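You operate a simulated robot arm through the tools that you are given. There is no shell and no other tool. Be economical: measure what you need, move in short steps, check, and stop when the job is done.

Carry out the task below with a simulated robot arm. There is one attempt and no reset: what you move stays moved.

TASK
Gauge the disc with the orange top and set the log knob to its width.
Fine: wake the gauge; slide it open again and leave the disc on the bed; the other discs stay.

It is judged by the outcome, as a careful person would: the job done as asked, and still so three seconds after it is handed in. It fails if anything else is knocked over, pushed out of place, dropped, spilled or broken.

THE ROBOT
A 7-joint arm with a two-finger parallel gripper, fixed in place. Base frame: the origin is at the foot of the arm, x ahead of it, y to its left, z up; the work surface is at about z = 0.862. Lengths are in m, angles in degrees, forces in N, time in s.
With the tool pointing down near the work surface it reaches from about 0.3 to 0.7 m from the base axis. Its first joint turns from -66.0 to 66.0 degrees. Payload 1.57 kg.
Tool frame: the origin (TCP) lies between the finger pads and is the grasp point; the fingertips stand 0.03 m ahead of it; z points along the fingers, y is the line along which they close. The gripper opens to 0.11 m. The fingers are 0.024 m wide and 0.012 m thick; the gripper's body (0.048 by 0.112 m) begins 0.078 m behind the TCP.
Orientation is told as [roll, pitch, yaw] about the base's x, y, z axes, in that order, counted from this pose: with the fingers straight down and closing along the base's y, the tool's x points along the base's -x, its y along +y and its z along -z.

THE INTERFACE
- The arm moves only by the tool apply_moves. Its argument "targets" is text: rows parted by semicolons, each of 7 numbers parted by spaces: the shift along the tool's x, y, z in units of 30 mm (1.0 is 30 mm), then the turn, a rotation vector about the tool's x, y, z in units of 8 degrees (1.0 is 8 degrees), then the closure, from 0 (fully open) to 1 (shut). In form: dx dy dz rx ry rz fingers; .... A call has 1 to 8 rows; each row shifts and turns the commanded pose from where the row before left it, along the tool's axes as they then stand. A call with a number of a shift or a turn outside -1 to 1 is refused whole. A row lasts 0.2 s, in which the tool goes at most 0.05 m and 8.6 degrees; a call with a longer step from one row to the next is refused whole, and so is a gripper value outside its range. A pose out of reach is approached as far as the arm can. The call stops where the force on the tool passes 50 N (or 10 N more than at its start, if that is more) or the arm is blocked; 0.2 s more then pass. The fingers move at their own pace (about 0.108 m/s each) and stop on an object; they squeeze with about 33 N. The grip force told is the motor's: it shows also when the fingers shut on nothing. Time passes only in rows, and 0.2 s behind the last, so rows that do not move let the fingers close. It gives the time, the measured TCP pose, the force on the tool (base axes), the opening and the grip force at its end, in the units of the frame above (readings bear some noise), and new pictures: "pictures" is both (left out), scene, wrist or none.
- Cameras (640 x 400 px; columns grow to the right, rows downward): "scene" is fixed at [0.1506, -0.3847, 1.3967]; the picture's right is [0.88, -0.48, 0.00], its down [-0.30, -0.55, -0.78] and it looks along [0.37, 0.68, -0.63] (base axes); focal length 363 px, centre (320, 200). "wrist" rides on the gripper at [-0.036, 0, -0.08] in the tool frame; the picture's right is [0.00, -1.00, 0.00], its down [0.97, 0.00, -0.24] and it looks along [0.24, 0.00, 0.97] (tool axes); focal length 218 px, centre (320, 200).
- measure_at(camera, pixels): for up to 12 pixels [column, row] of the newest picture of that camera ("zoom" is the newest enlarged one), the place [x, y, z] in the base frame of the surface seen there, good to about 0.003 m. No time passes.
- inspect(camera, box): a new picture of the part [left, top, right, bottom] of that camera's present view, enlarged. No time passes.
- job_done(): hands the job in; it is judged then, once.

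Work in short steps. Measure before you move; look again where a grasp or a placing could have gone wrong, and mend it. You have 80 turns and 120 pictures in all, those below and enlarged ones among them. Open the gripper and draw the arm clear of the work before you hand the job in, unless the task says otherwise; then end with one line.

The tools are called after "Request:" as name(argument=value, ...) on one line, values as JSON. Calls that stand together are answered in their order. apply_moves: Moves the arm, as the interface text tells. Its arguments: {"type":"object","properties":{"targets":{"type":"string"},"pictures":{"type":"string","enum":["both","scene","wrist","none"]}},"required":["targets"]} The other tools are called the same way: measure_at (camera, pixels) gives the place of the surface under pixels of a picture; inspect (camera, box) takes an enlarged picture of a part of a camera's view; job_done () hands the job in.

At the start:

```text
clock: 0.0
tool_pos: [0.3342, -0.0054, 1.0687]
orientation: [0.0, 0.0, 0.0]
ft_force: [-0.2, 0.4, 0.0]
grip_width: 0.11
finger_force: 0.1
```

scene: 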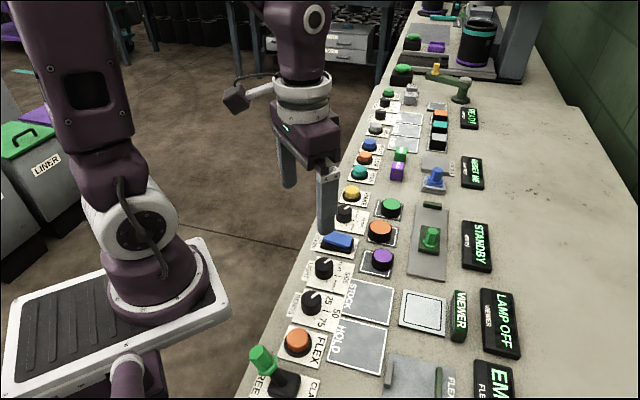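
wrist: 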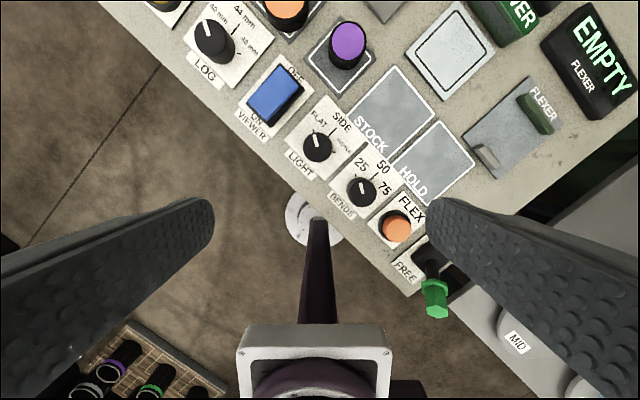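

I begin with enlarged views of the panel to find the gauge, the discs and the log knob.

Request:
inspect(camera="scene", box=[320, 160, 520, 285])

Request:
inspect(camera="scene", box=[340, 60, 500, 160])

Request:
inspect(camera="wrist", box=[120, 0, 440, 200])

```text
3.20 times, centred on (420, 222) of scene
```

zoom: 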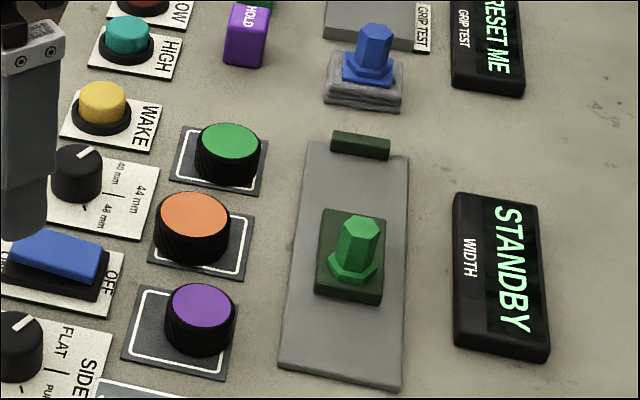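

```text
4.00 times, centred on (420, 110) of scene
```

zoom: 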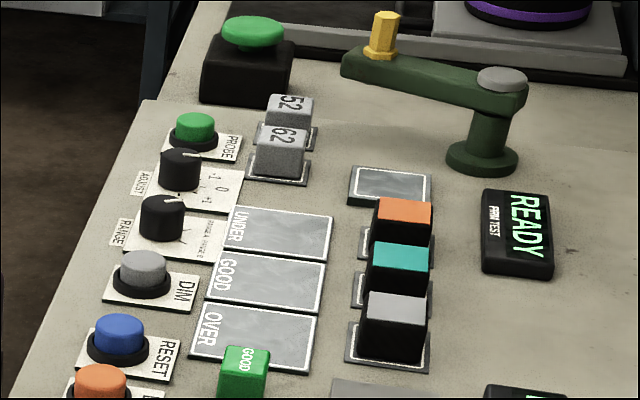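

```text
2.00 times, centred on (280, 100) of wrist
```

zoom: 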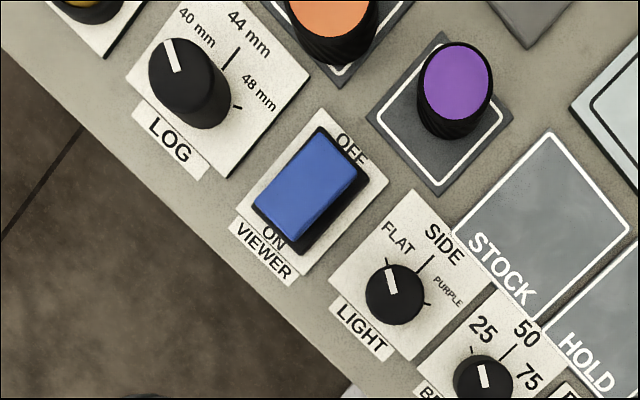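

I see the orange-topped disc at scene (380,227), WAKE at (352,190), LOG knob at (344,210), and the gauge with its green slider at (430,235). Measuring these.

Request:
measure_at(camera="scene", pixels=[[380, 226], [381, 240], [352, 188], [345, 210], [432, 229], [432, 246], [432, 203], [425, 212], [412, 274], [445, 278], [421, 205], [448, 208]])

Request:
measure_at(camera="wrist", pixels=[[209, 32], [212, 46], [280, 8], [348, 38], [165, 3], [195, 60], [272, 55], [240, 85], [235, 25], [239, 50], [211, 8], [205, 19]])

```text
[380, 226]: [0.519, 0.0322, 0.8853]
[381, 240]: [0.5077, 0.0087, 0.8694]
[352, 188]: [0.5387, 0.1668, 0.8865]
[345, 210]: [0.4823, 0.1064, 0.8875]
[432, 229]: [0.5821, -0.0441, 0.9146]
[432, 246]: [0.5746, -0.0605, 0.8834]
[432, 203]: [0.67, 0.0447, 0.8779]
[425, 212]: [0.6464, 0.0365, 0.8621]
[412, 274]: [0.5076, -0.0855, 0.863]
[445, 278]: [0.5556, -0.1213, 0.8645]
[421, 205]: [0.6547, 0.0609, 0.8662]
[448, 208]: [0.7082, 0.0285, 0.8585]
```

```text
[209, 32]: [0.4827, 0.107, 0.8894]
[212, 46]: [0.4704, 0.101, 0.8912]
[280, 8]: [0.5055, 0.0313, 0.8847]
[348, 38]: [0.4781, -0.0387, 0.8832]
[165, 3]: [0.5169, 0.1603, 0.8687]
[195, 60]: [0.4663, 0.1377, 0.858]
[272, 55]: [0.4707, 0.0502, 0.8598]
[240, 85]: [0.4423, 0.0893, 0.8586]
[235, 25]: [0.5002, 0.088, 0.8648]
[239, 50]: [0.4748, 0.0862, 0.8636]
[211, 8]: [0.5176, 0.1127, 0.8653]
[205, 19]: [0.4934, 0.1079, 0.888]
```

Panel is turned about 45°. I move over the orange disc, staying high, then turn the tool 45° so it closes across the gauge's axis.

Request:
apply_moves(targets="-1 0.15 0 0 0 0 0.36;-1 0.15 0 0 0 0 0.36;-1 0.15 0 0 0 0 0.36;-1 0.15 0 0 0 0 0.36;-1 0.2 0 0 0 0 0.36;-0.9 0.2 0 0 0 0 0.36", pictures="none")

Request:
apply_moves(targets="0 0 0 0 0 -1 0.36;0 0 0 0 0 -1 0.36;0 0 0 0 0 -1 0.36;0 0 0 0 0 -1 0.36;0 0 0 0 0 -1 0.36;0 0 0 0 0 -0.625 0.36;0 0 0 0 0 0 0.36")

```text
clock: 1.4
tool_pos: [0.5103, 0.0256, 1.067]
orientation: [0.0, 0.0, 0.0]
ft_force: [-0.5, 0.3, -0.3]
grip_width: 0.07
finger_force: 0.1
```

```text
clock: 3.0
tool_pos: [0.5105, 0.0249, 1.0696]
orientation: [0.0, 0.0, 45.2]
ft_force: [-0.2, -0.1, 0.1]
grip_width: 0.0703
finger_force: 0.0
```

scene: 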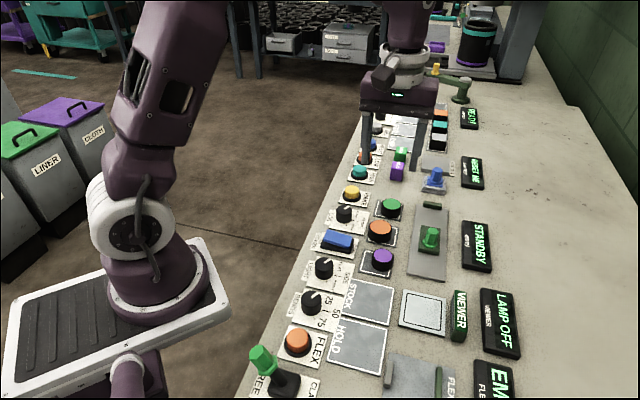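
wrist: 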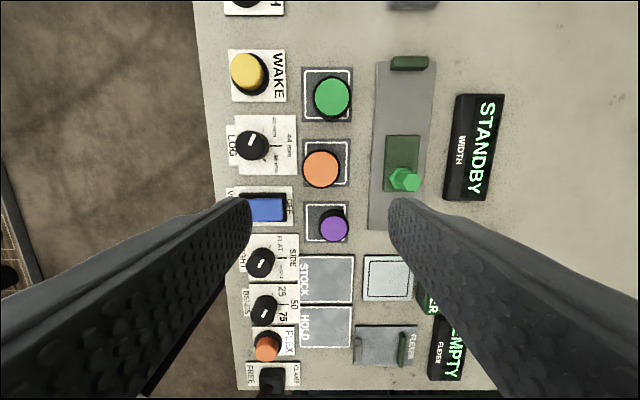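

Good top view. Enlarge it and measure.

Request:
inspect(camera="wrist", box=[220, 40, 510, 240])

Request:
measure_at(camera="wrist", pixels=[[321, 168], [303, 168], [339, 168], [321, 151], [405, 180], [390, 137], [417, 137], [409, 63], [405, 120], [409, 72], [248, 70], [250, 144]])

```text
2.00 times, centred on (365, 140) of wrist
```

zoom: 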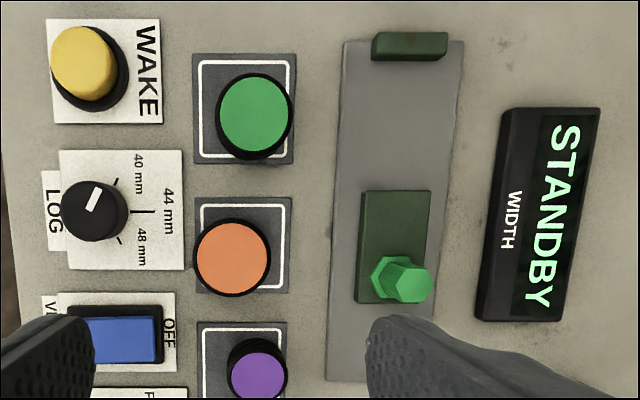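

```text
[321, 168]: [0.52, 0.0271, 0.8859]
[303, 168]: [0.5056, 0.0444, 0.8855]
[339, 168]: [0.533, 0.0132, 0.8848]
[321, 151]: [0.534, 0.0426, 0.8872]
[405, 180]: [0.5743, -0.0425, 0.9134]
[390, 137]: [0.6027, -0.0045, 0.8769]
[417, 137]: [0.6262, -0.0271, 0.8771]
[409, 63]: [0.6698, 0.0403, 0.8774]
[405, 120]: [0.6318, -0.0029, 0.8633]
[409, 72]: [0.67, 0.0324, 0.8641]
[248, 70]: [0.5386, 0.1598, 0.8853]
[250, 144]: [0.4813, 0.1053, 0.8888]
```

Disc centre is about (0.519, 0.029), diameter roughly 42 mm; the gauge gap runs about 73 mm. I centre over the disc and go down in two stages.

Request:
apply_moves(targets="-0.295 -0.13 1 0 0 0 0.36;0 0 1 0 0 0 0.36;0 0 1 0 0 0 0.36;0 0 1 0 0 0 0.36;0 0 0 0 0 0 0.36")

```text
clock: 4.2
tool_pos: [0.5216, 0.0298, 0.9456]
orientation: [0.0, -0.1, 45.0]
ft_force: [-0.3, 0.0, -0.1]
grip_width: 0.0706
finger_force: 0.0
```

scene: 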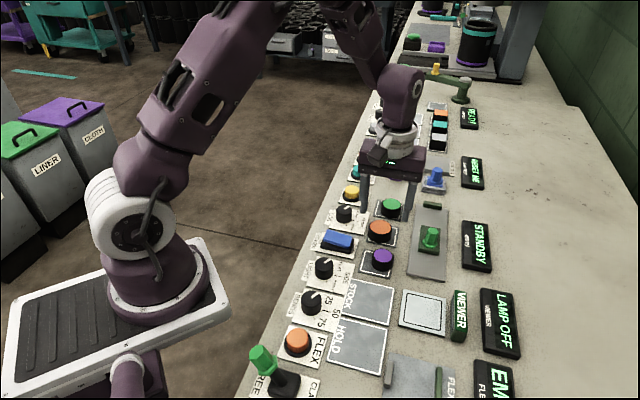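
wrist: 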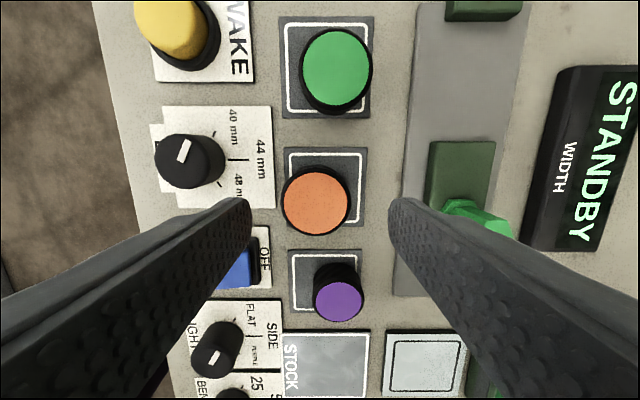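

Request:
measure_at(camera="wrist", pixels=[[316, 203], [286, 203], [346, 203], [316, 174], [316, 231], [449, 145], [485, 145], [485, 21]])

```text
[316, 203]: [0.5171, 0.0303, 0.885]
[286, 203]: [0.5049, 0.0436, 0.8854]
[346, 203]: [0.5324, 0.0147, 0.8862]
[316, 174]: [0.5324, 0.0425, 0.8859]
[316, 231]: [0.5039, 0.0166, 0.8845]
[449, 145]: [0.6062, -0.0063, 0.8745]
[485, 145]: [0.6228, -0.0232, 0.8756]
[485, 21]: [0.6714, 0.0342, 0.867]
```

Disc centre refined to (0.5185, 0.0293). Descend to grasp height and close.

Request:
apply_moves(targets="0.085 0.06 0.8 0 0 0 0.36;0 0 0.75 0 0 0 0.36;0 0 0 0 0 0 0.36;0 0 0 0 0 0 1;0 0 0 0 0 0 1;0 0 0 0 0 0 1", pictures="wrist")

```text
clock: 5.6
tool_pos: [0.5151, 0.0263, 0.9025]
orientation: [0.0, 0.0, 45.0]
ft_force: [-0.6, 0.3, -0.5]
grip_width: 0.0466
finger_force: 33.3
```

wrist: 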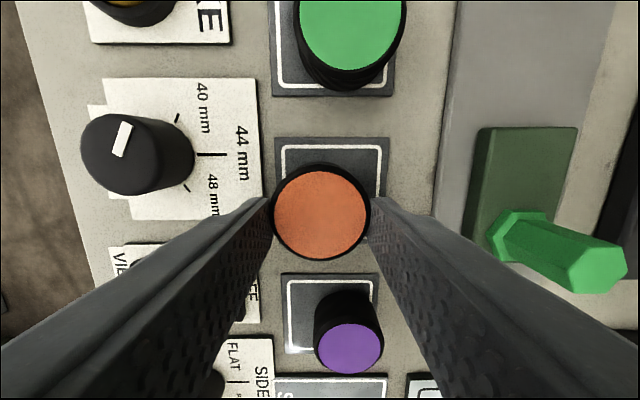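

Gripped (46.6 mm reading). Lift straight up and check.

Request:
apply_moves(targets="0 0 -0.5 0 0 0 1;0 0 -0.7 0 0 0 1;0 0 -0.5 0 0 0 1;0 0 0 0 0 0 1")

```text
clock: 6.6
tool_pos: [0.5181, 0.0269, 0.9549]
orientation: [-0.1, 0.1, 44.9]
ft_force: [0.1, 0.1, 0.2]
grip_width: 0.0469
finger_force: 33.0
```

scene: 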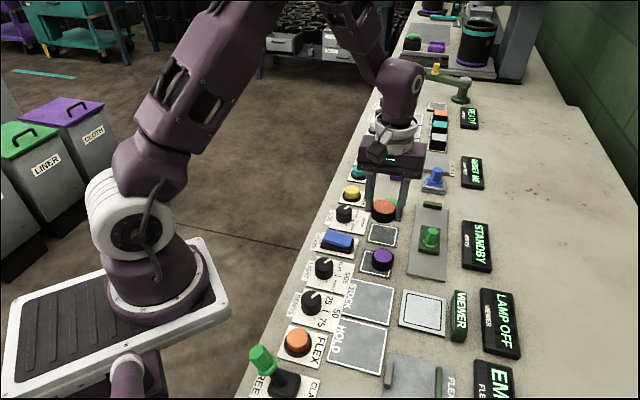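
wrist: 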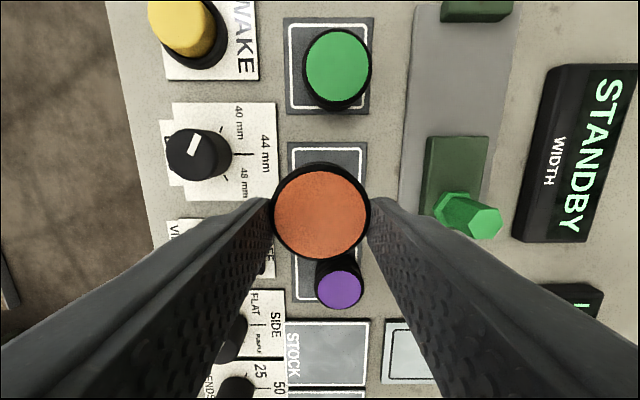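

Held. Measure the disc in hand along with the jaw and stop faces.

Request:
measure_at(camera="wrist", pixels=[[320, 212], [320, 172], [320, 252], [276, 212], [364, 212], [430, 138], [486, 138], [458, 138], [445, 18], [505, 18], [475, 22], [470, 205]])

Request:
inspect(camera="wrist", box=[380, 0, 540, 100])

```text
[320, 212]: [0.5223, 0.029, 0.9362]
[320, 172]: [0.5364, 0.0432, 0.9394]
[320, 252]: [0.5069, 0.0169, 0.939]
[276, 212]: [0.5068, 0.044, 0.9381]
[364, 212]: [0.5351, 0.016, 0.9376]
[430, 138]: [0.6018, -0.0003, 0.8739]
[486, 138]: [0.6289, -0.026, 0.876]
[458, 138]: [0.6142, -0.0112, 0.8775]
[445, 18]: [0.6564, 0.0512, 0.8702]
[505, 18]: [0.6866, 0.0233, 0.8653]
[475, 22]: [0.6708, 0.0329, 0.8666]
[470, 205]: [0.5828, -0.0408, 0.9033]
```

```text
4.00 times, centred on (460, 50) of wrist
```

zoom: 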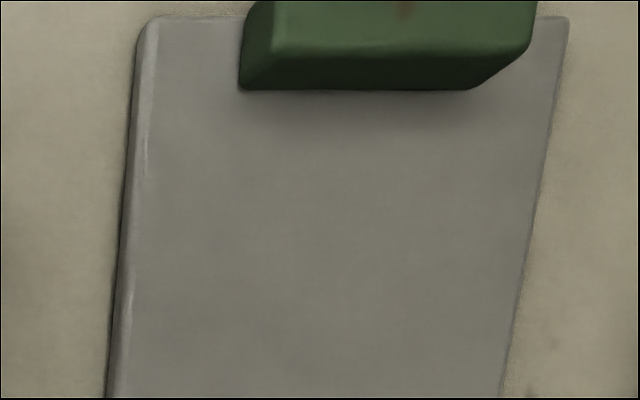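

Moving along the bed axis first (clear of the handle), then across to above the gap.

Request:
apply_moves(targets="-0.8 0 0 0 0 0 1;-0.8 0 0 0 0 0 1;-0.807 0 0 0 0 0 1;0 -0.8 0 0 0 0 1;0 -0.8 0 0 0 0 1;0 -0.8 0 0 0 0 1;0 -0.877 0 0 0 0 1;0 0 0 0 0 0 1")

```text
clock: 8.4
tool_pos: [0.6359, 0.0076, 0.955]
orientation: [0.1, 0.0, 44.9]
ft_force: [-0.7, 0.0, -0.5]
grip_width: 0.0464
finger_force: 32.6
```

scene: 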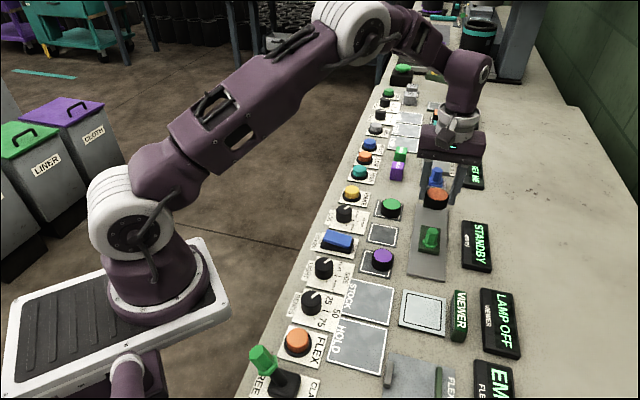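
wrist: 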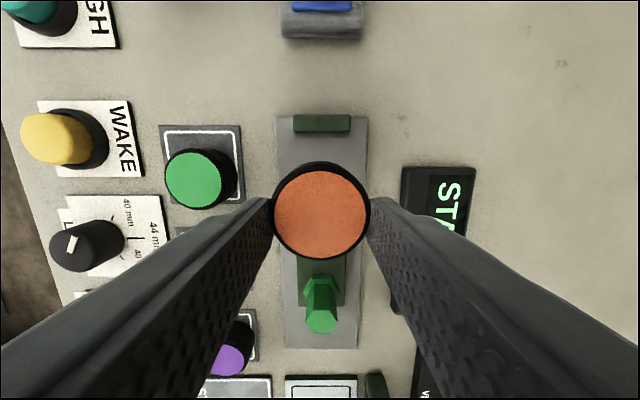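

Request:
measure_at(camera="wrist", pixels=[[321, 212], [321, 172], [321, 252], [294, 122], [350, 122], [322, 128], [322, 140], [320, 288]])

```text
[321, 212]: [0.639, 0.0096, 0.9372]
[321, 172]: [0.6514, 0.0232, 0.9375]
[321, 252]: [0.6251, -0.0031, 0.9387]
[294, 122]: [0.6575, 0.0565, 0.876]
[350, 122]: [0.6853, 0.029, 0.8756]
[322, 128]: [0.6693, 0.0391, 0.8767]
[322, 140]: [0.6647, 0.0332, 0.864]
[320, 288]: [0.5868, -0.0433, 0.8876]
```

Aligned with the gap. Lower most of the way, then creep.

Request:
apply_moves(targets="-0.07 0 0.5 0 0 0 1;0 0 0.6 0 0 0 1;0 0 0.4 0 0 0 1;0 0 0.1 0 0 0 1;0 0 0 0 0 0 1")

```text
clock: 9.6
tool_pos: [0.6388, 0.0104, 0.9065]
orientation: [0.0, 0.0, 45.0]
ft_force: [0.0, -0.5, -0.7]
grip_width: 0.0468
finger_force: 32.8
```

scene: 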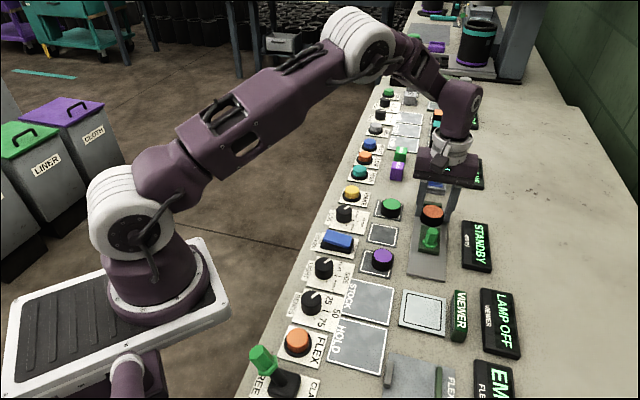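
wrist: 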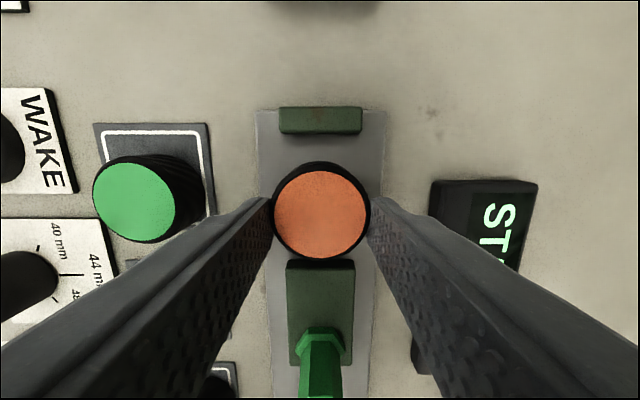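

Nearly down, no contact yet. Creep 1 mm at a time.

Request:
apply_moves(targets="0 0 0.04 0 0 0 1;0 0 0 0 0 0 1", pictures="none")

Request:
apply_moves(targets="0 0 0.04 0 0 0 1;0 0 0 0 0 0 1", pictures="none")

Request:
apply_moves(targets="0 0 0.04 0 0 0 1;0 0 0 0 0 0 1", pictures="none")

```text
clock: 10.2
tool_pos: [0.6383, 0.0106, 0.9053]
orientation: [-0.1, -0.1, 45.1]
ft_force: [-4.1, -2.5, 15.3]
grip_width: 0.0468
finger_force: 32.8
```

```text
clock: 10.8
tool_pos: [0.6378, 0.0097, 0.9059]
orientation: [-0.2, -0.2, 45.0]
ft_force: [-2.7, -5.8, 36.5]
grip_width: 0.0465
finger_force: 33.0
```

```text
clock: 11.4
tool_pos: [0.6388, 0.0089, 0.9051]
orientation: [-0.3, -0.3, 44.9]
ft_force: [4.0, -4.3, 47.4]
grip_width: 0.0466
finger_force: 33.0
```

Contact. Ease the load, open, and rise.

Request:
apply_moves(targets="0 0 -0.09 0 0 0 1;0 0 0 0 0 0 0.36;0 0 0 0 0 0 0.36;0 0 -0.5 0 0 0 0.36;0 0 -1 0 0 0 0.36;0 0 -1 0 0 0 0.36;0 0 -1 0 0 0 0.36;0 0 0 0 0 0 0.36")

```text
clock: 13.2
tool_pos: [0.6383, 0.0116, 1.008]
orientation: [0.0, 0.0, 45.0]
ft_force: [0.1, 0.0, 0.3]
grip_width: 0.0703
finger_force: 0.0
```

scene: 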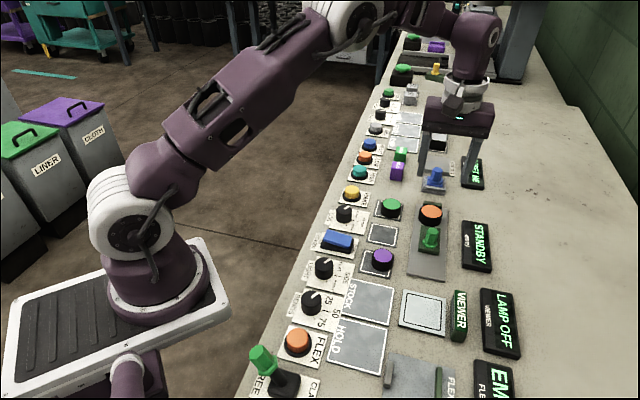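
wrist: 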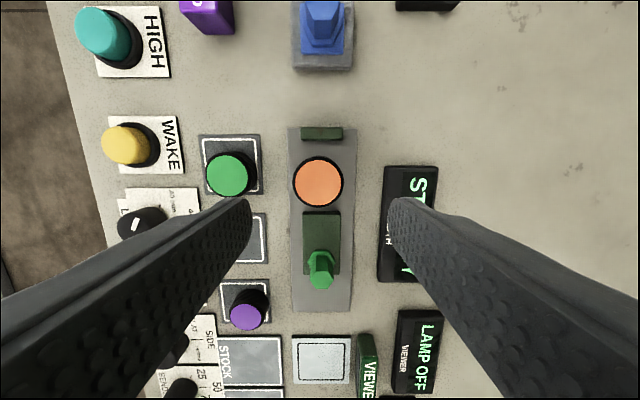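

Disc sits on the bed between the jaws. Now the WAKE button: measure, and shut the fingers.

Request:
measure_at(camera="wrist", pixels=[[123, 146], [107, 146], [138, 146], [123, 130], [123, 162], [160, 160]])

Request:
measure_at(camera="scene", pixels=[[352, 187], [352, 190], [347, 189], [357, 189]])

```text
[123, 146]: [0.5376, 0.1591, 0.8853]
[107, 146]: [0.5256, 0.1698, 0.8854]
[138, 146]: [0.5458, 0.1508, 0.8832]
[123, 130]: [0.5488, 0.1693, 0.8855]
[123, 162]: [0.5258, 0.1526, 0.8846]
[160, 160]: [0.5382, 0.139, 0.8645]
```

```text
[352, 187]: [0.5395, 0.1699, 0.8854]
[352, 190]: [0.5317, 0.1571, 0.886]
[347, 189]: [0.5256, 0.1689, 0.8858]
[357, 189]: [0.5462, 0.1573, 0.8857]
```

Request:
apply_moves(targets="-0.2 1 0 0 0 0 1;-0.2 1 0 0 0 0 1;-0.2 1 0 0 0 0 1;-0.2 1 0 0 0 0 1;-0.2 1 0 0 0 0 1;-0.127 0.93 0 0 0 0 1;0 0 0 0 0 0 1")

```text
clock: 14.8
tool_pos: [0.5358, 0.1592, 1.01]
orientation: [-0.1, -0.1, 45.0]
ft_force: [0.0, 0.2, -0.5]
grip_width: 0.0002
finger_force: 21.5
```

scene: 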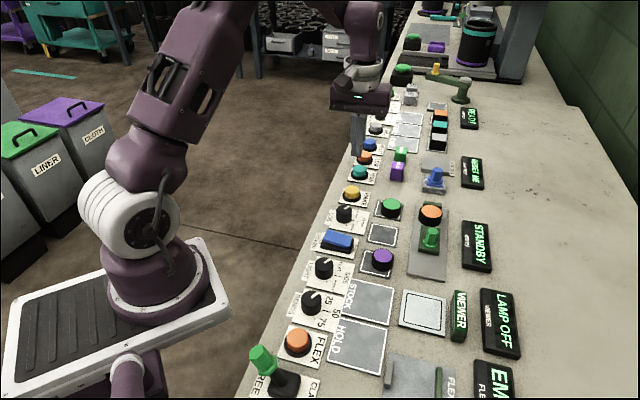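
wrist: 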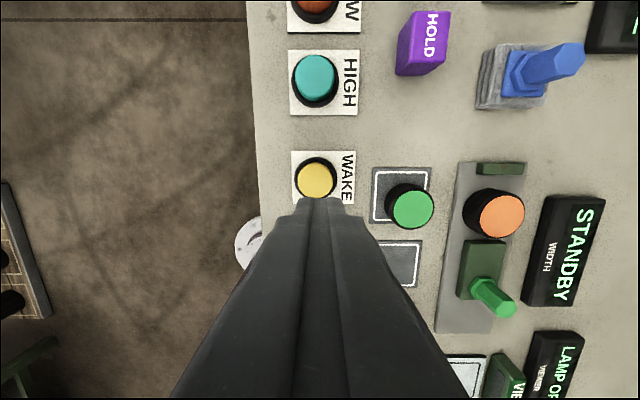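

Aligned over WAKE. Descend to just above it and press in small steps.

Request:
apply_moves(targets="0 0 1 0 0 0 1;0 0 1 0 0 0 1;0 0 0.9 0 0 0 1;0 0 0.15 0 0 0 1;0 0 0.15 0 0 0 1;0 0 0.1 0 0 0 1")

```text
clock: 16.2
tool_pos: [0.5361, 0.1591, 0.9112]
orientation: [0.0, 0.0, 45.1]
ft_force: [-5.0, -0.4, 9.1]
grip_width: 0.0
finger_force: 21.5
```

scene: 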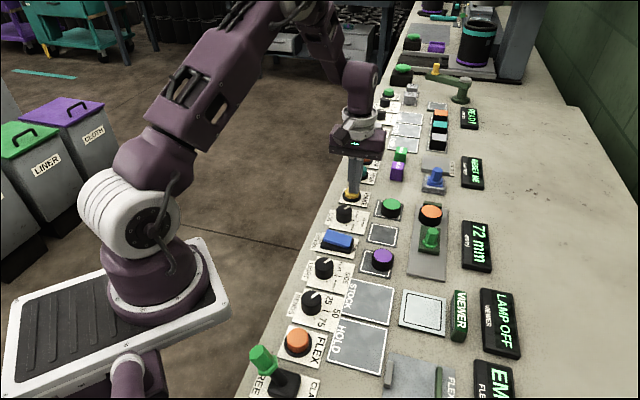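
wrist: 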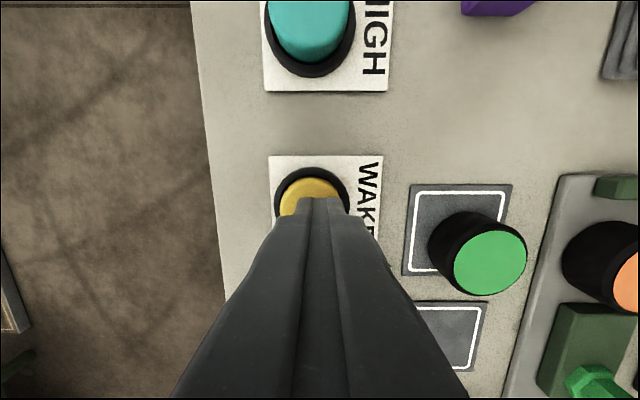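

The gauge woke: it reads 72 mm. Rise, then go above the slider handle.

Request:
apply_moves(targets="0 0 -1 0 0 0 1;0 0 -1 0 0 0 0.5;0.6 -0.9 -1 0 0 0 0.5;0.8 -1 0 0 0 0 0.5;0.8 -1 0 0 0 0 0.5;0.8 -1 0 0 0 0 0.5;0.72 -1 0 0 0 0 0.5;0 -0.9 0 0 0 0 0.5")

```text
clock: 18.0
tool_pos: [0.5806, -0.0436, 1.0013]
orientation: [-0.1, 0.0, 45.0]
ft_force: [-0.1, -0.6, 0.1]
grip_width: 0.0551
finger_force: 0.0
```

scene: 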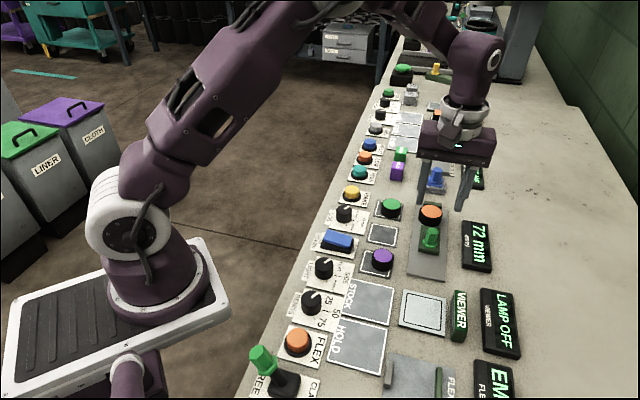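
wrist: 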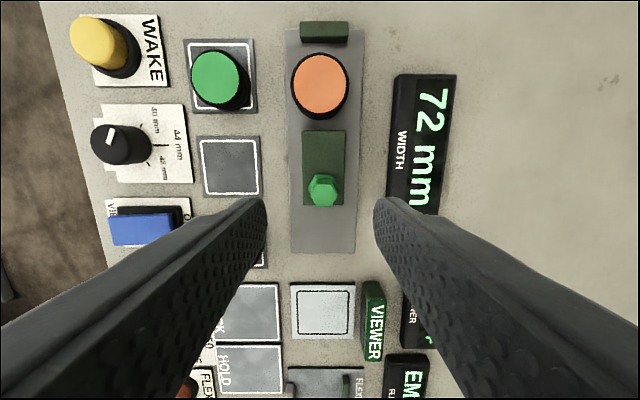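

Request:
measure_at(camera="wrist", pixels=[[324, 191], [313, 188], [335, 188], [324, 178], [324, 203], [323, 200], [323, 134], [320, 110], [319, 54]])

Request:
inspect(camera="wrist", box=[270, 110, 398, 190])

```text
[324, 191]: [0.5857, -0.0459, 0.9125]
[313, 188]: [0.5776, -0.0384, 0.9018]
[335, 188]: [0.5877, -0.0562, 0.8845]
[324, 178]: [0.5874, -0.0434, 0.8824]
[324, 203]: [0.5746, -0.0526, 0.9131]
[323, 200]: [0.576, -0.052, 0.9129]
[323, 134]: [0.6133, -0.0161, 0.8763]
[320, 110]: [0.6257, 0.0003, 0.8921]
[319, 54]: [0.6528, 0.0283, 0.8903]
```

```text
5.00 times, centred on (334, 150) of wrist
```

zoom: 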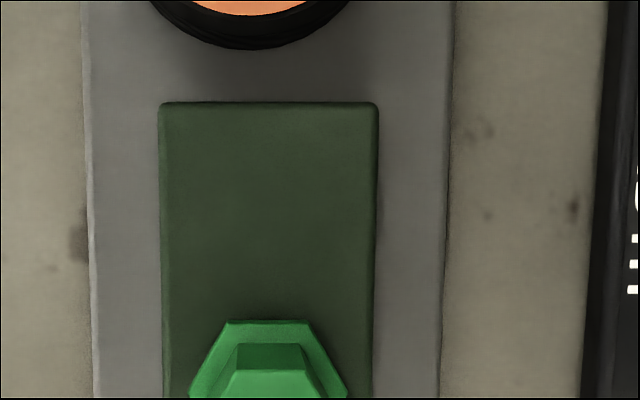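

Handle centre ≈ (0.5805, -0.0485), top 0.913. Descend around it and close.

Request:
apply_moves(targets="0.117 -0.113 1 0 0 0 0.5;0 0 1 0 0 0 0.5;0 0 0.75 0 0 0 0.5;0 0 0 0 0 0 0.5;0 0 0 0 0 0 1;0 0 0 0 0 0 1;0 0 0 0 0 0 1")

```text
clock: 19.6
tool_pos: [0.5819, -0.0492, 0.9173]
orientation: [0.2, 0.0, 44.9]
ft_force: [-5.4, 5.9, -3.0]
grip_width: 0.0214
finger_force: 34.5
```

scene: 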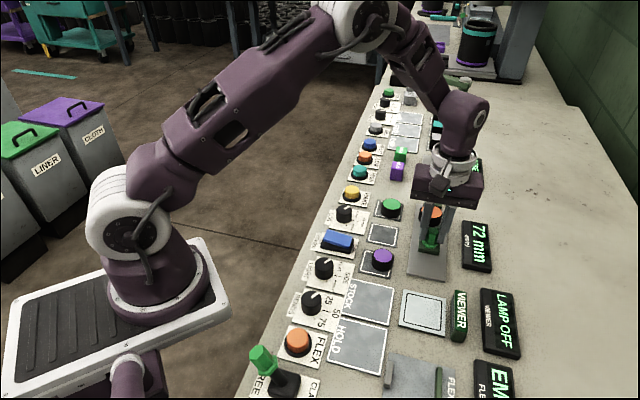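
wrist: 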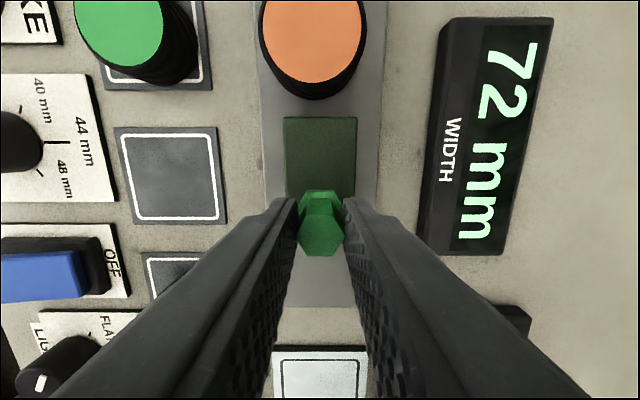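

Handle gripped. Slide it 18 mm towards the disc and check.

Request:
apply_moves(targets="-0.2 0 0 0 0 0 1;-0.2 0 0 0 0 0 1;-0.2 0 0 0 0 0 1;0 0 0 0 0 0 1")

```text
clock: 20.6
tool_pos: [0.5948, -0.0352, 0.9189]
orientation: [0.0, 0.0, 45.1]
ft_force: [-1.6, -1.1, -1.2]
grip_width: 0.0216
finger_force: 35.2
```

scene: 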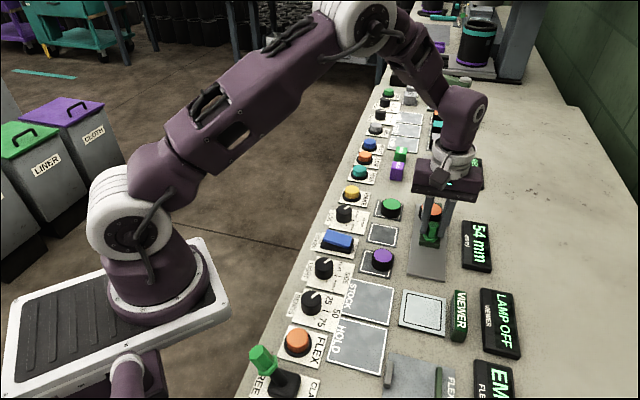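
wrist: 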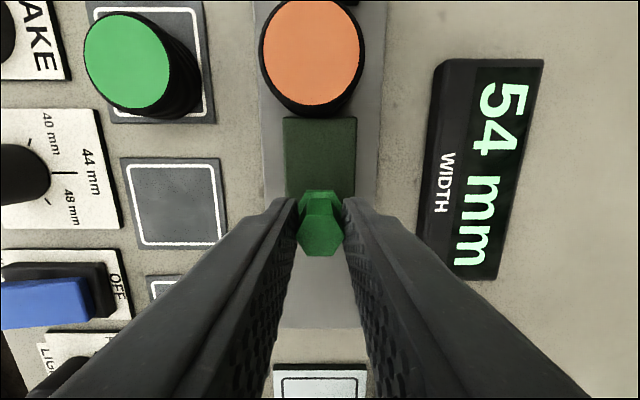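

Reads 54 mm. Creep on in 2 mm rows until the force rises.

Request:
apply_moves(targets="-0.07 0 0 0 0 0 1;-0.07 0 0 0 0 0 1;-0.05 0 0 0 0 0 1;0 0 0 0 0 0 1", pictures="wrist")

```text
clock: 21.6
tool_pos: [0.5973, -0.0324, 0.9174]
orientation: [-0.2, 0.0, 45.0]
ft_force: [8.2, -9.0, -3.9]
grip_width: 0.0217
finger_force: 34.3
```

wrist: 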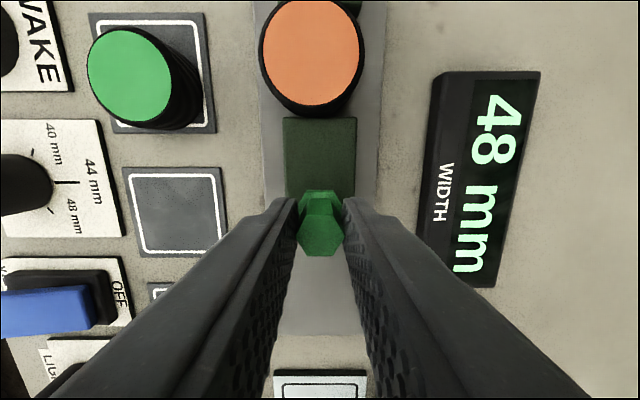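

48 mm, but no force along the axis yet (the force is sideways only). Continue until it stops.

Request:
apply_moves(targets="-0.04 0.02 0 0 0 0 1;-0.04 0 0 0 0 0 1;0 0 0 0 0 0 1", pictures="wrist")

```text
clock: 22.4
tool_pos: [0.5993, -0.0309, 0.9182]
orientation: [-0.1, 0.2, 44.9]
ft_force: [2.5, -30.7, 1.3]
grip_width: 0.0217
finger_force: 34.3
```

wrist: 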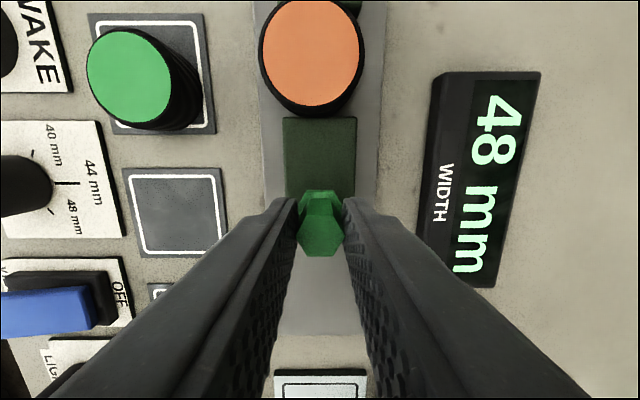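

Blocked with ~20 N along the axis: clamped, reading 48 mm. Slide it open again to where it began.

Request:
apply_moves(targets="0.1 -0.02 0 0 0 0 1;0.2 0 0 0 0 0 1;0.2 0 0 0 0 0 1;0.2 0 0 0 0 0 1;0.16 0 0 0 0 0 1;0 0 0 0 0 0 1")

```text
clock: 23.8
tool_pos: [0.5823, -0.0461, 0.9179]
orientation: [-0.1, -0.1, 45.0]
ft_force: [14.6, -12.7, 6.7]
grip_width: 0.0215
finger_force: 34.1
```

scene: 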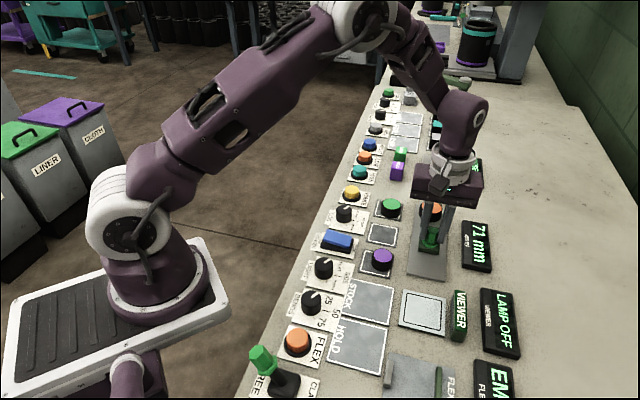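
wrist: 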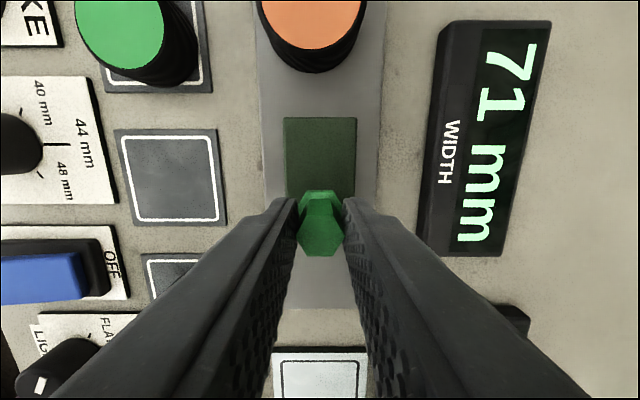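

71 mm; nudge 1 mm more, release and rise.

Request:
apply_moves(targets="0.05 -0.015 0 0 0 0 1;0 0 0 0 0 0 1;0 0 0 0 0 0 0.6;0 0 0 0 0 0 0.6;0 0 -0.5 0 0 0 0.6;0 0 -1 0 0 0 0.6;0 0 -1 0 0 0 0.6;0 0 -0.5 0 0 0 0.6")

```text
clock: 25.6
tool_pos: [0.5792, -0.0482, 1.0109]
orientation: [0.0, 0.1, 45.0]
ft_force: [-0.7, -0.1, -0.4]
grip_width: 0.044
finger_force: 0.1
```

scene: 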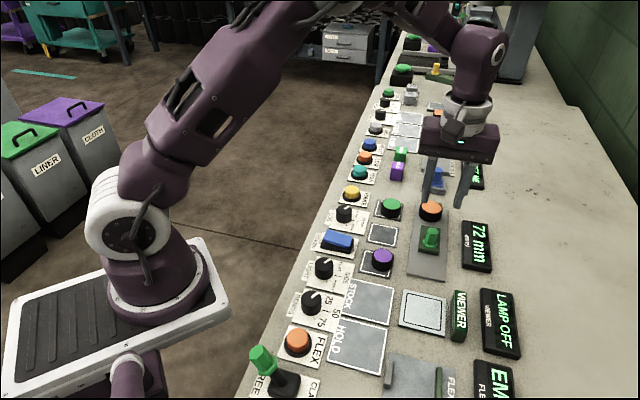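
wrist: 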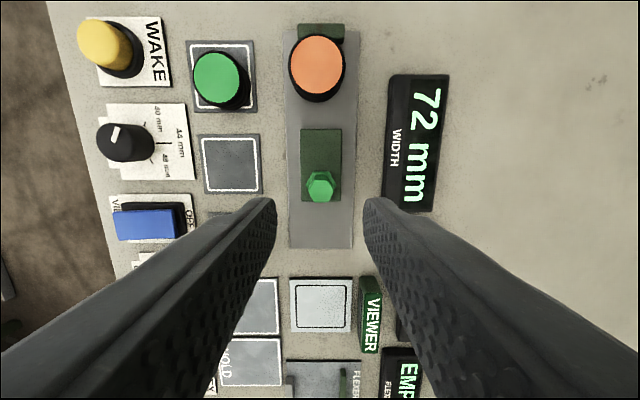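

Gauge open at 72 mm, disc on the bed. Now over the LOG knob, staying high.

Request:
apply_moves(targets="-0.3 1 0 0 0 0 0.6;-0.3 1 0 0 0 0 0.6;-0.3 1 0 0 0 0 0.6;-0.3 1 0 0 0 0 0.6;-0.11 1 0 0 0 0 0.6;0 0.93 0 0 0 0 0.6;0 0 0 0 0 0 0.6", pictures="wrist")

Request:
inspect(camera="wrist", box=[240, 120, 400, 220])

```text
clock: 27.2
tool_pos: [0.4801, 0.1064, 1.0103]
orientation: [0.1, 0.0, 45.0]
ft_force: [-0.5, -0.5, -0.2]
grip_width: 0.0444
finger_force: 0.0
```

wrist: 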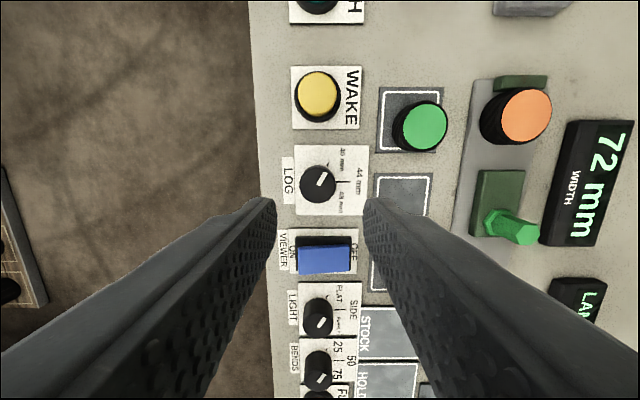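

```text
4.00 times, centred on (320, 170) of wrist
```

zoom: 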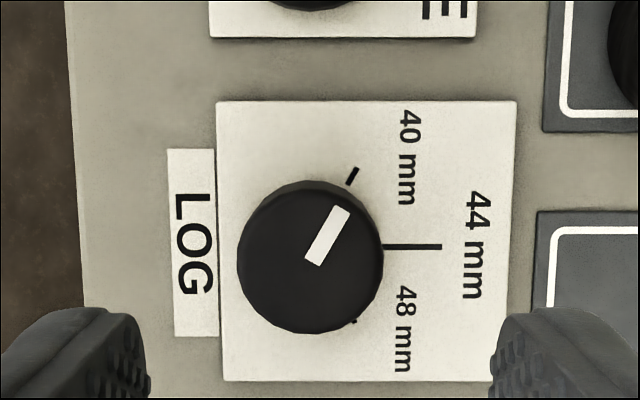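

Pointer stands at the 40 tick; ticks are 60° apart, so 48 is about 120° clockwise. Measure the knob's centre.

Request:
measure_at(camera="zoom", pixels=[[310, 257], [245, 257], [375, 257], [310, 192], [310, 325], [440, 247], [300, 350]])

```text
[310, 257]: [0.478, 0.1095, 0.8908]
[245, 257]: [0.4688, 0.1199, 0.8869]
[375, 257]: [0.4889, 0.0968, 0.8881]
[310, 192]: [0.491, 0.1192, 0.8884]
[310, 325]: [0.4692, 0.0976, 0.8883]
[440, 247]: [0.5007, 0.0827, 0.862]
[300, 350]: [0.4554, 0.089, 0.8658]
```

Request:
apply_moves(targets="-0.035 0.063 1 0 0 0 0.48;0 0 1 0 0 0 0.48;0 0 1 0 0 0 0.48;0 0 0.55 0 0 0 0.48;0 0 0 0 0 0 0.48;0 0 0 0 0 0 1;0 0 0 0 0 0 1;0 0 0 0 0 0 1", pictures="wrist")

```text
clock: 29.0
tool_pos: [0.4805, 0.1093, 0.9019]
orientation: [0.2, 0.0, 45.1]
ft_force: [-19.7, 25.6, -5.4]
grip_width: 0.0344
finger_force: 41.5
```

wrist: 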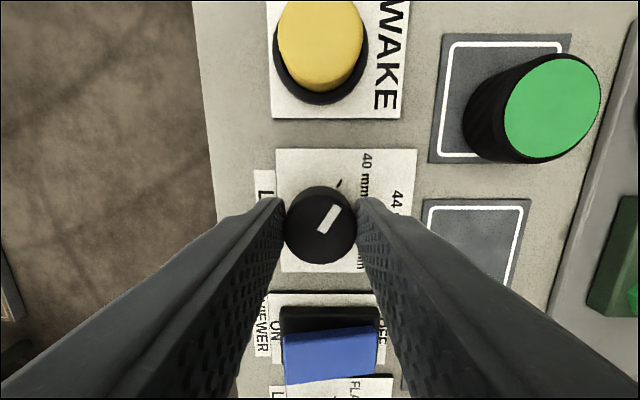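

Knob gripped, with a 30 N sideways load from off-centre; I shift 1.3 mm to ease it and turn 16° as a trial.

Request:
apply_moves(targets="0 0.045 0 0 0 0 1;0 0 0 0 0 0.5 1;0 0 0 0 0 0.75 1;0 0 0 0 0 0.75 1;0 0 0 0 0 0 1", pictures="wrist")

```text
clock: 30.2
tool_pos: [0.4803, 0.1089, 0.904]
orientation: [0.1, 0.1, 29.1]
ft_force: [-11.6, 22.6, -12.6]
grip_width: 0.0342
finger_force: 42.0
```

wrist: 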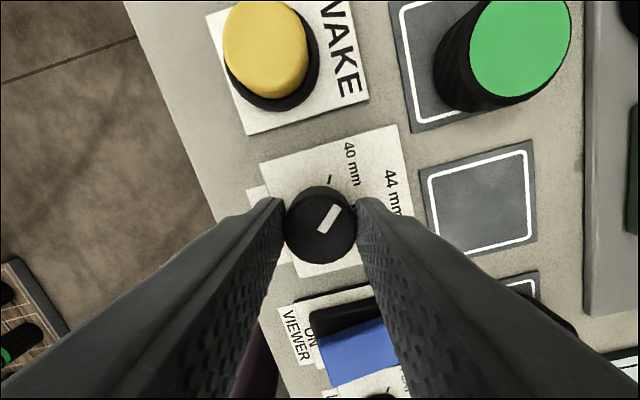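

The knob turns with the gripper. Ease a bit more and continue.

Request:
apply_moves(targets="0 0.035 0 0 0 0 1;0 0 0 0 0 0.75 1;0 0 0 0 0 0.75 1;0 0 0 0 0 0.75 1;0 0 0 0 0 0.75 1;0 0 0 0 0 0 1", pictures="none")

Request:
apply_moves(targets="0 0 0 0 0 0.75 1;0 0 0 0 0 0.75 1;0 0 0 0 0 0.75 1;0 0 0 0 0 0.75 1;0 0 0 0 0 0 1", pictures="wrist")

```text
clock: 31.6
tool_pos: [0.481, 0.1078, 0.9011]
orientation: [-0.2, -0.2, 4.8]
ft_force: [0.1, -4.4, 32.4]
grip_width: 0.0343
finger_force: 42.2
```

```text
clock: 32.8
tool_pos: [0.479, 0.1075, 0.9016]
orientation: [-0.1, 0.1, -19.1]
ft_force: [2.6, -25.4, 20.5]
grip_width: 0.0339
finger_force: 41.3
```

wrist: 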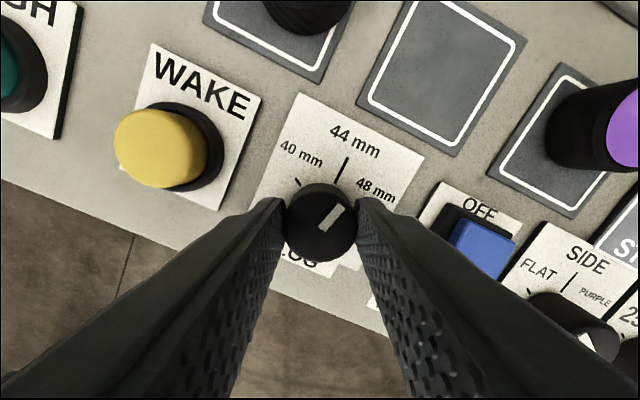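

Turned 64°, at 44 now. Ease the load and continue toward 48.

Request:
apply_moves(targets="0 -0.035 -0.03 0 0 0 1;0 0 0 0 0 0.75 1;0 0 0 0 0 0.75 1;0 0 0 0 0 0.75 1;0 0 0 0 0 0.75 1;0 0 0 0 0 0 1", pictures="none")

Request:
apply_moves(targets="0 0 0 0 0 0.75 1;0 0 0 0 0 0.75 1;0 0 0 0 0 0.75 1;0 0 0 0 0 0.75 1;0 0 0 0 0 0 1", pictures="wrist")

Request:
inspect(camera="wrist", box=[224, 120, 416, 240])

```text
clock: 34.2
tool_pos: [0.4788, 0.1074, 0.9015]
orientation: [-0.3, 0.1, -43.1]
ft_force: [-9.8, -32.4, -19.7]
grip_width: 0.034
finger_force: 41.5
```

```text
clock: 35.4
tool_pos: [0.4785, 0.1086, 0.9031]
orientation: [-0.2, 0.1, -66.9]
ft_force: [-12.9, -24.3, -21.1]
grip_width: 0.0339
finger_force: 42.1
```

wrist: 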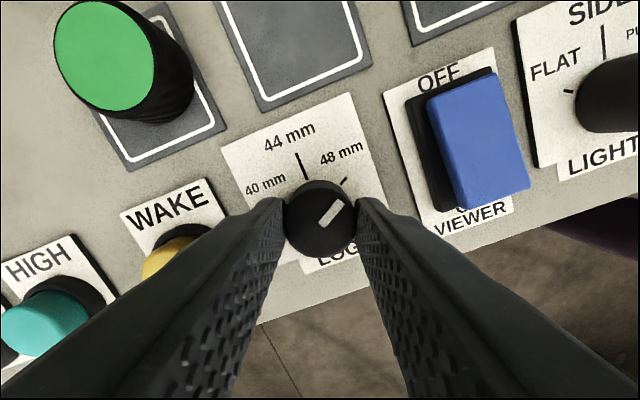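

```text
3.33 times, centred on (320, 180) of wrist
```

zoom: 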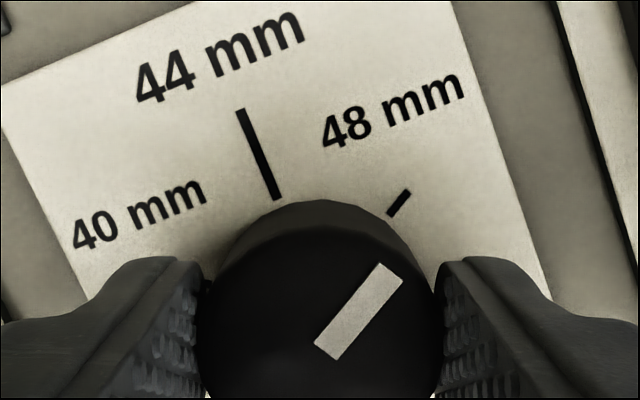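

Pointer now parallel to the 48 tick. Release, rise, and check from above.

Request:
apply_moves(targets="0 0 0 0 0 0 0.48;0 0 0 0 0 0 0.48;0 0 -0.5 0 0 0 0.48;0 0 -1 0 0 0 0.48;0 0 -1 0 0 0 0.48;0 0 -1 0 0 0 0.48;0 0 0 0 0 0 0.48")

Request:
inspect(camera="wrist", box=[256, 120, 384, 200])

```text
clock: 37.0
tool_pos: [0.4807, 0.1079, 1.0067]
orientation: [0.0, 0.0, -67.0]
ft_force: [0.5, -0.2, 0.1]
grip_width: 0.0572
finger_force: 0.1
```

scene: 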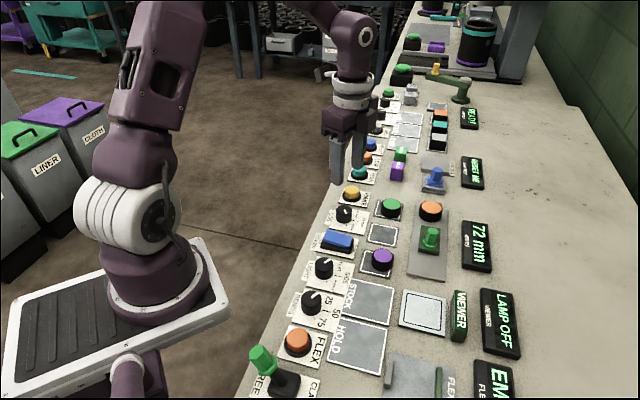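
wrist: 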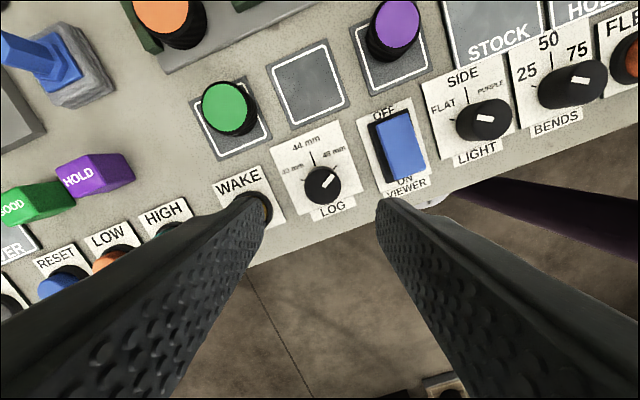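

```text
5.00 times, centred on (320, 160) of wrist
```

zoom: 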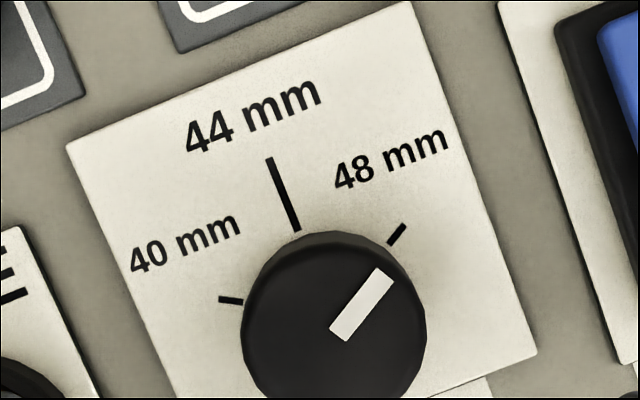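

Pointer on the 48 tick within ~2°. Open the gripper, draw up and away, and take a last look.

Request:
apply_moves(targets="0 0 -1 0 0 0 0.2;0 0 -1 0 0 0 0;0 0 -1 0 0 0 0;0 0 0 0 0 0 0;0 0 0 0 0 0 0")

Request:
inspect(camera="scene", box=[320, 160, 520, 285])

```text
clock: 38.2
tool_pos: [0.4791, 0.1083, 1.0949]
orientation: [0.0, 0.1, -67.0]
ft_force: [-0.2, 0.2, -0.5]
grip_width: 0.1101
finger_force: 0.2
```

scene: 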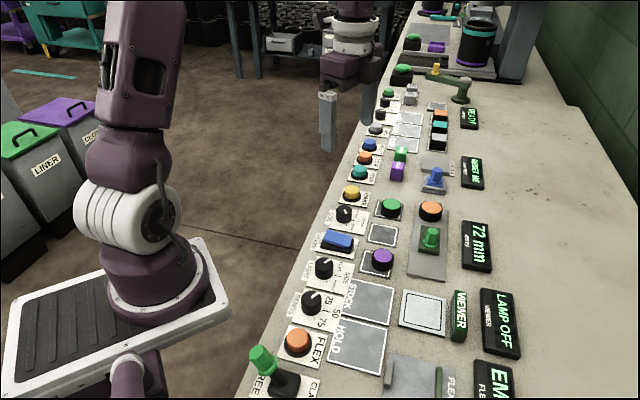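
wrist: 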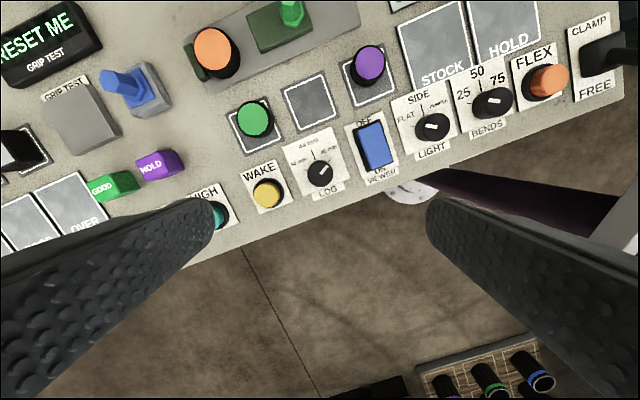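

```text
3.20 times, centred on (420, 222) of scene
```

zoom: 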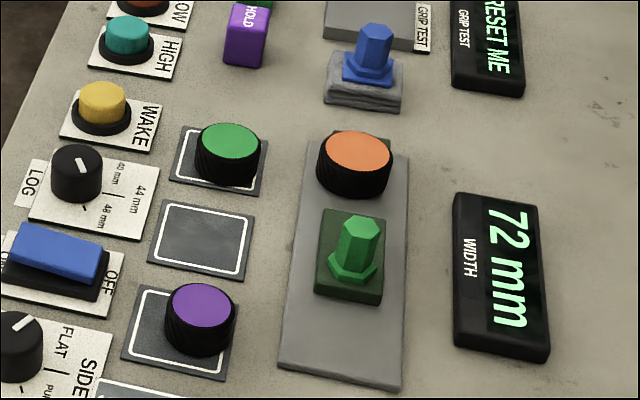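

The disc is on the bed, the gauge is open at 72 mm, the knob is at 48 and the other discs haven't moved. Handing in.

Request:
job_done()

```text
The job is handed in.
```

The orange-topped disc gauged at 48 mm and the log knob is set to the 48 mm mark; the gauge is awake and open again at 72 mm, with the disc left on its bed and the other discs untouched.
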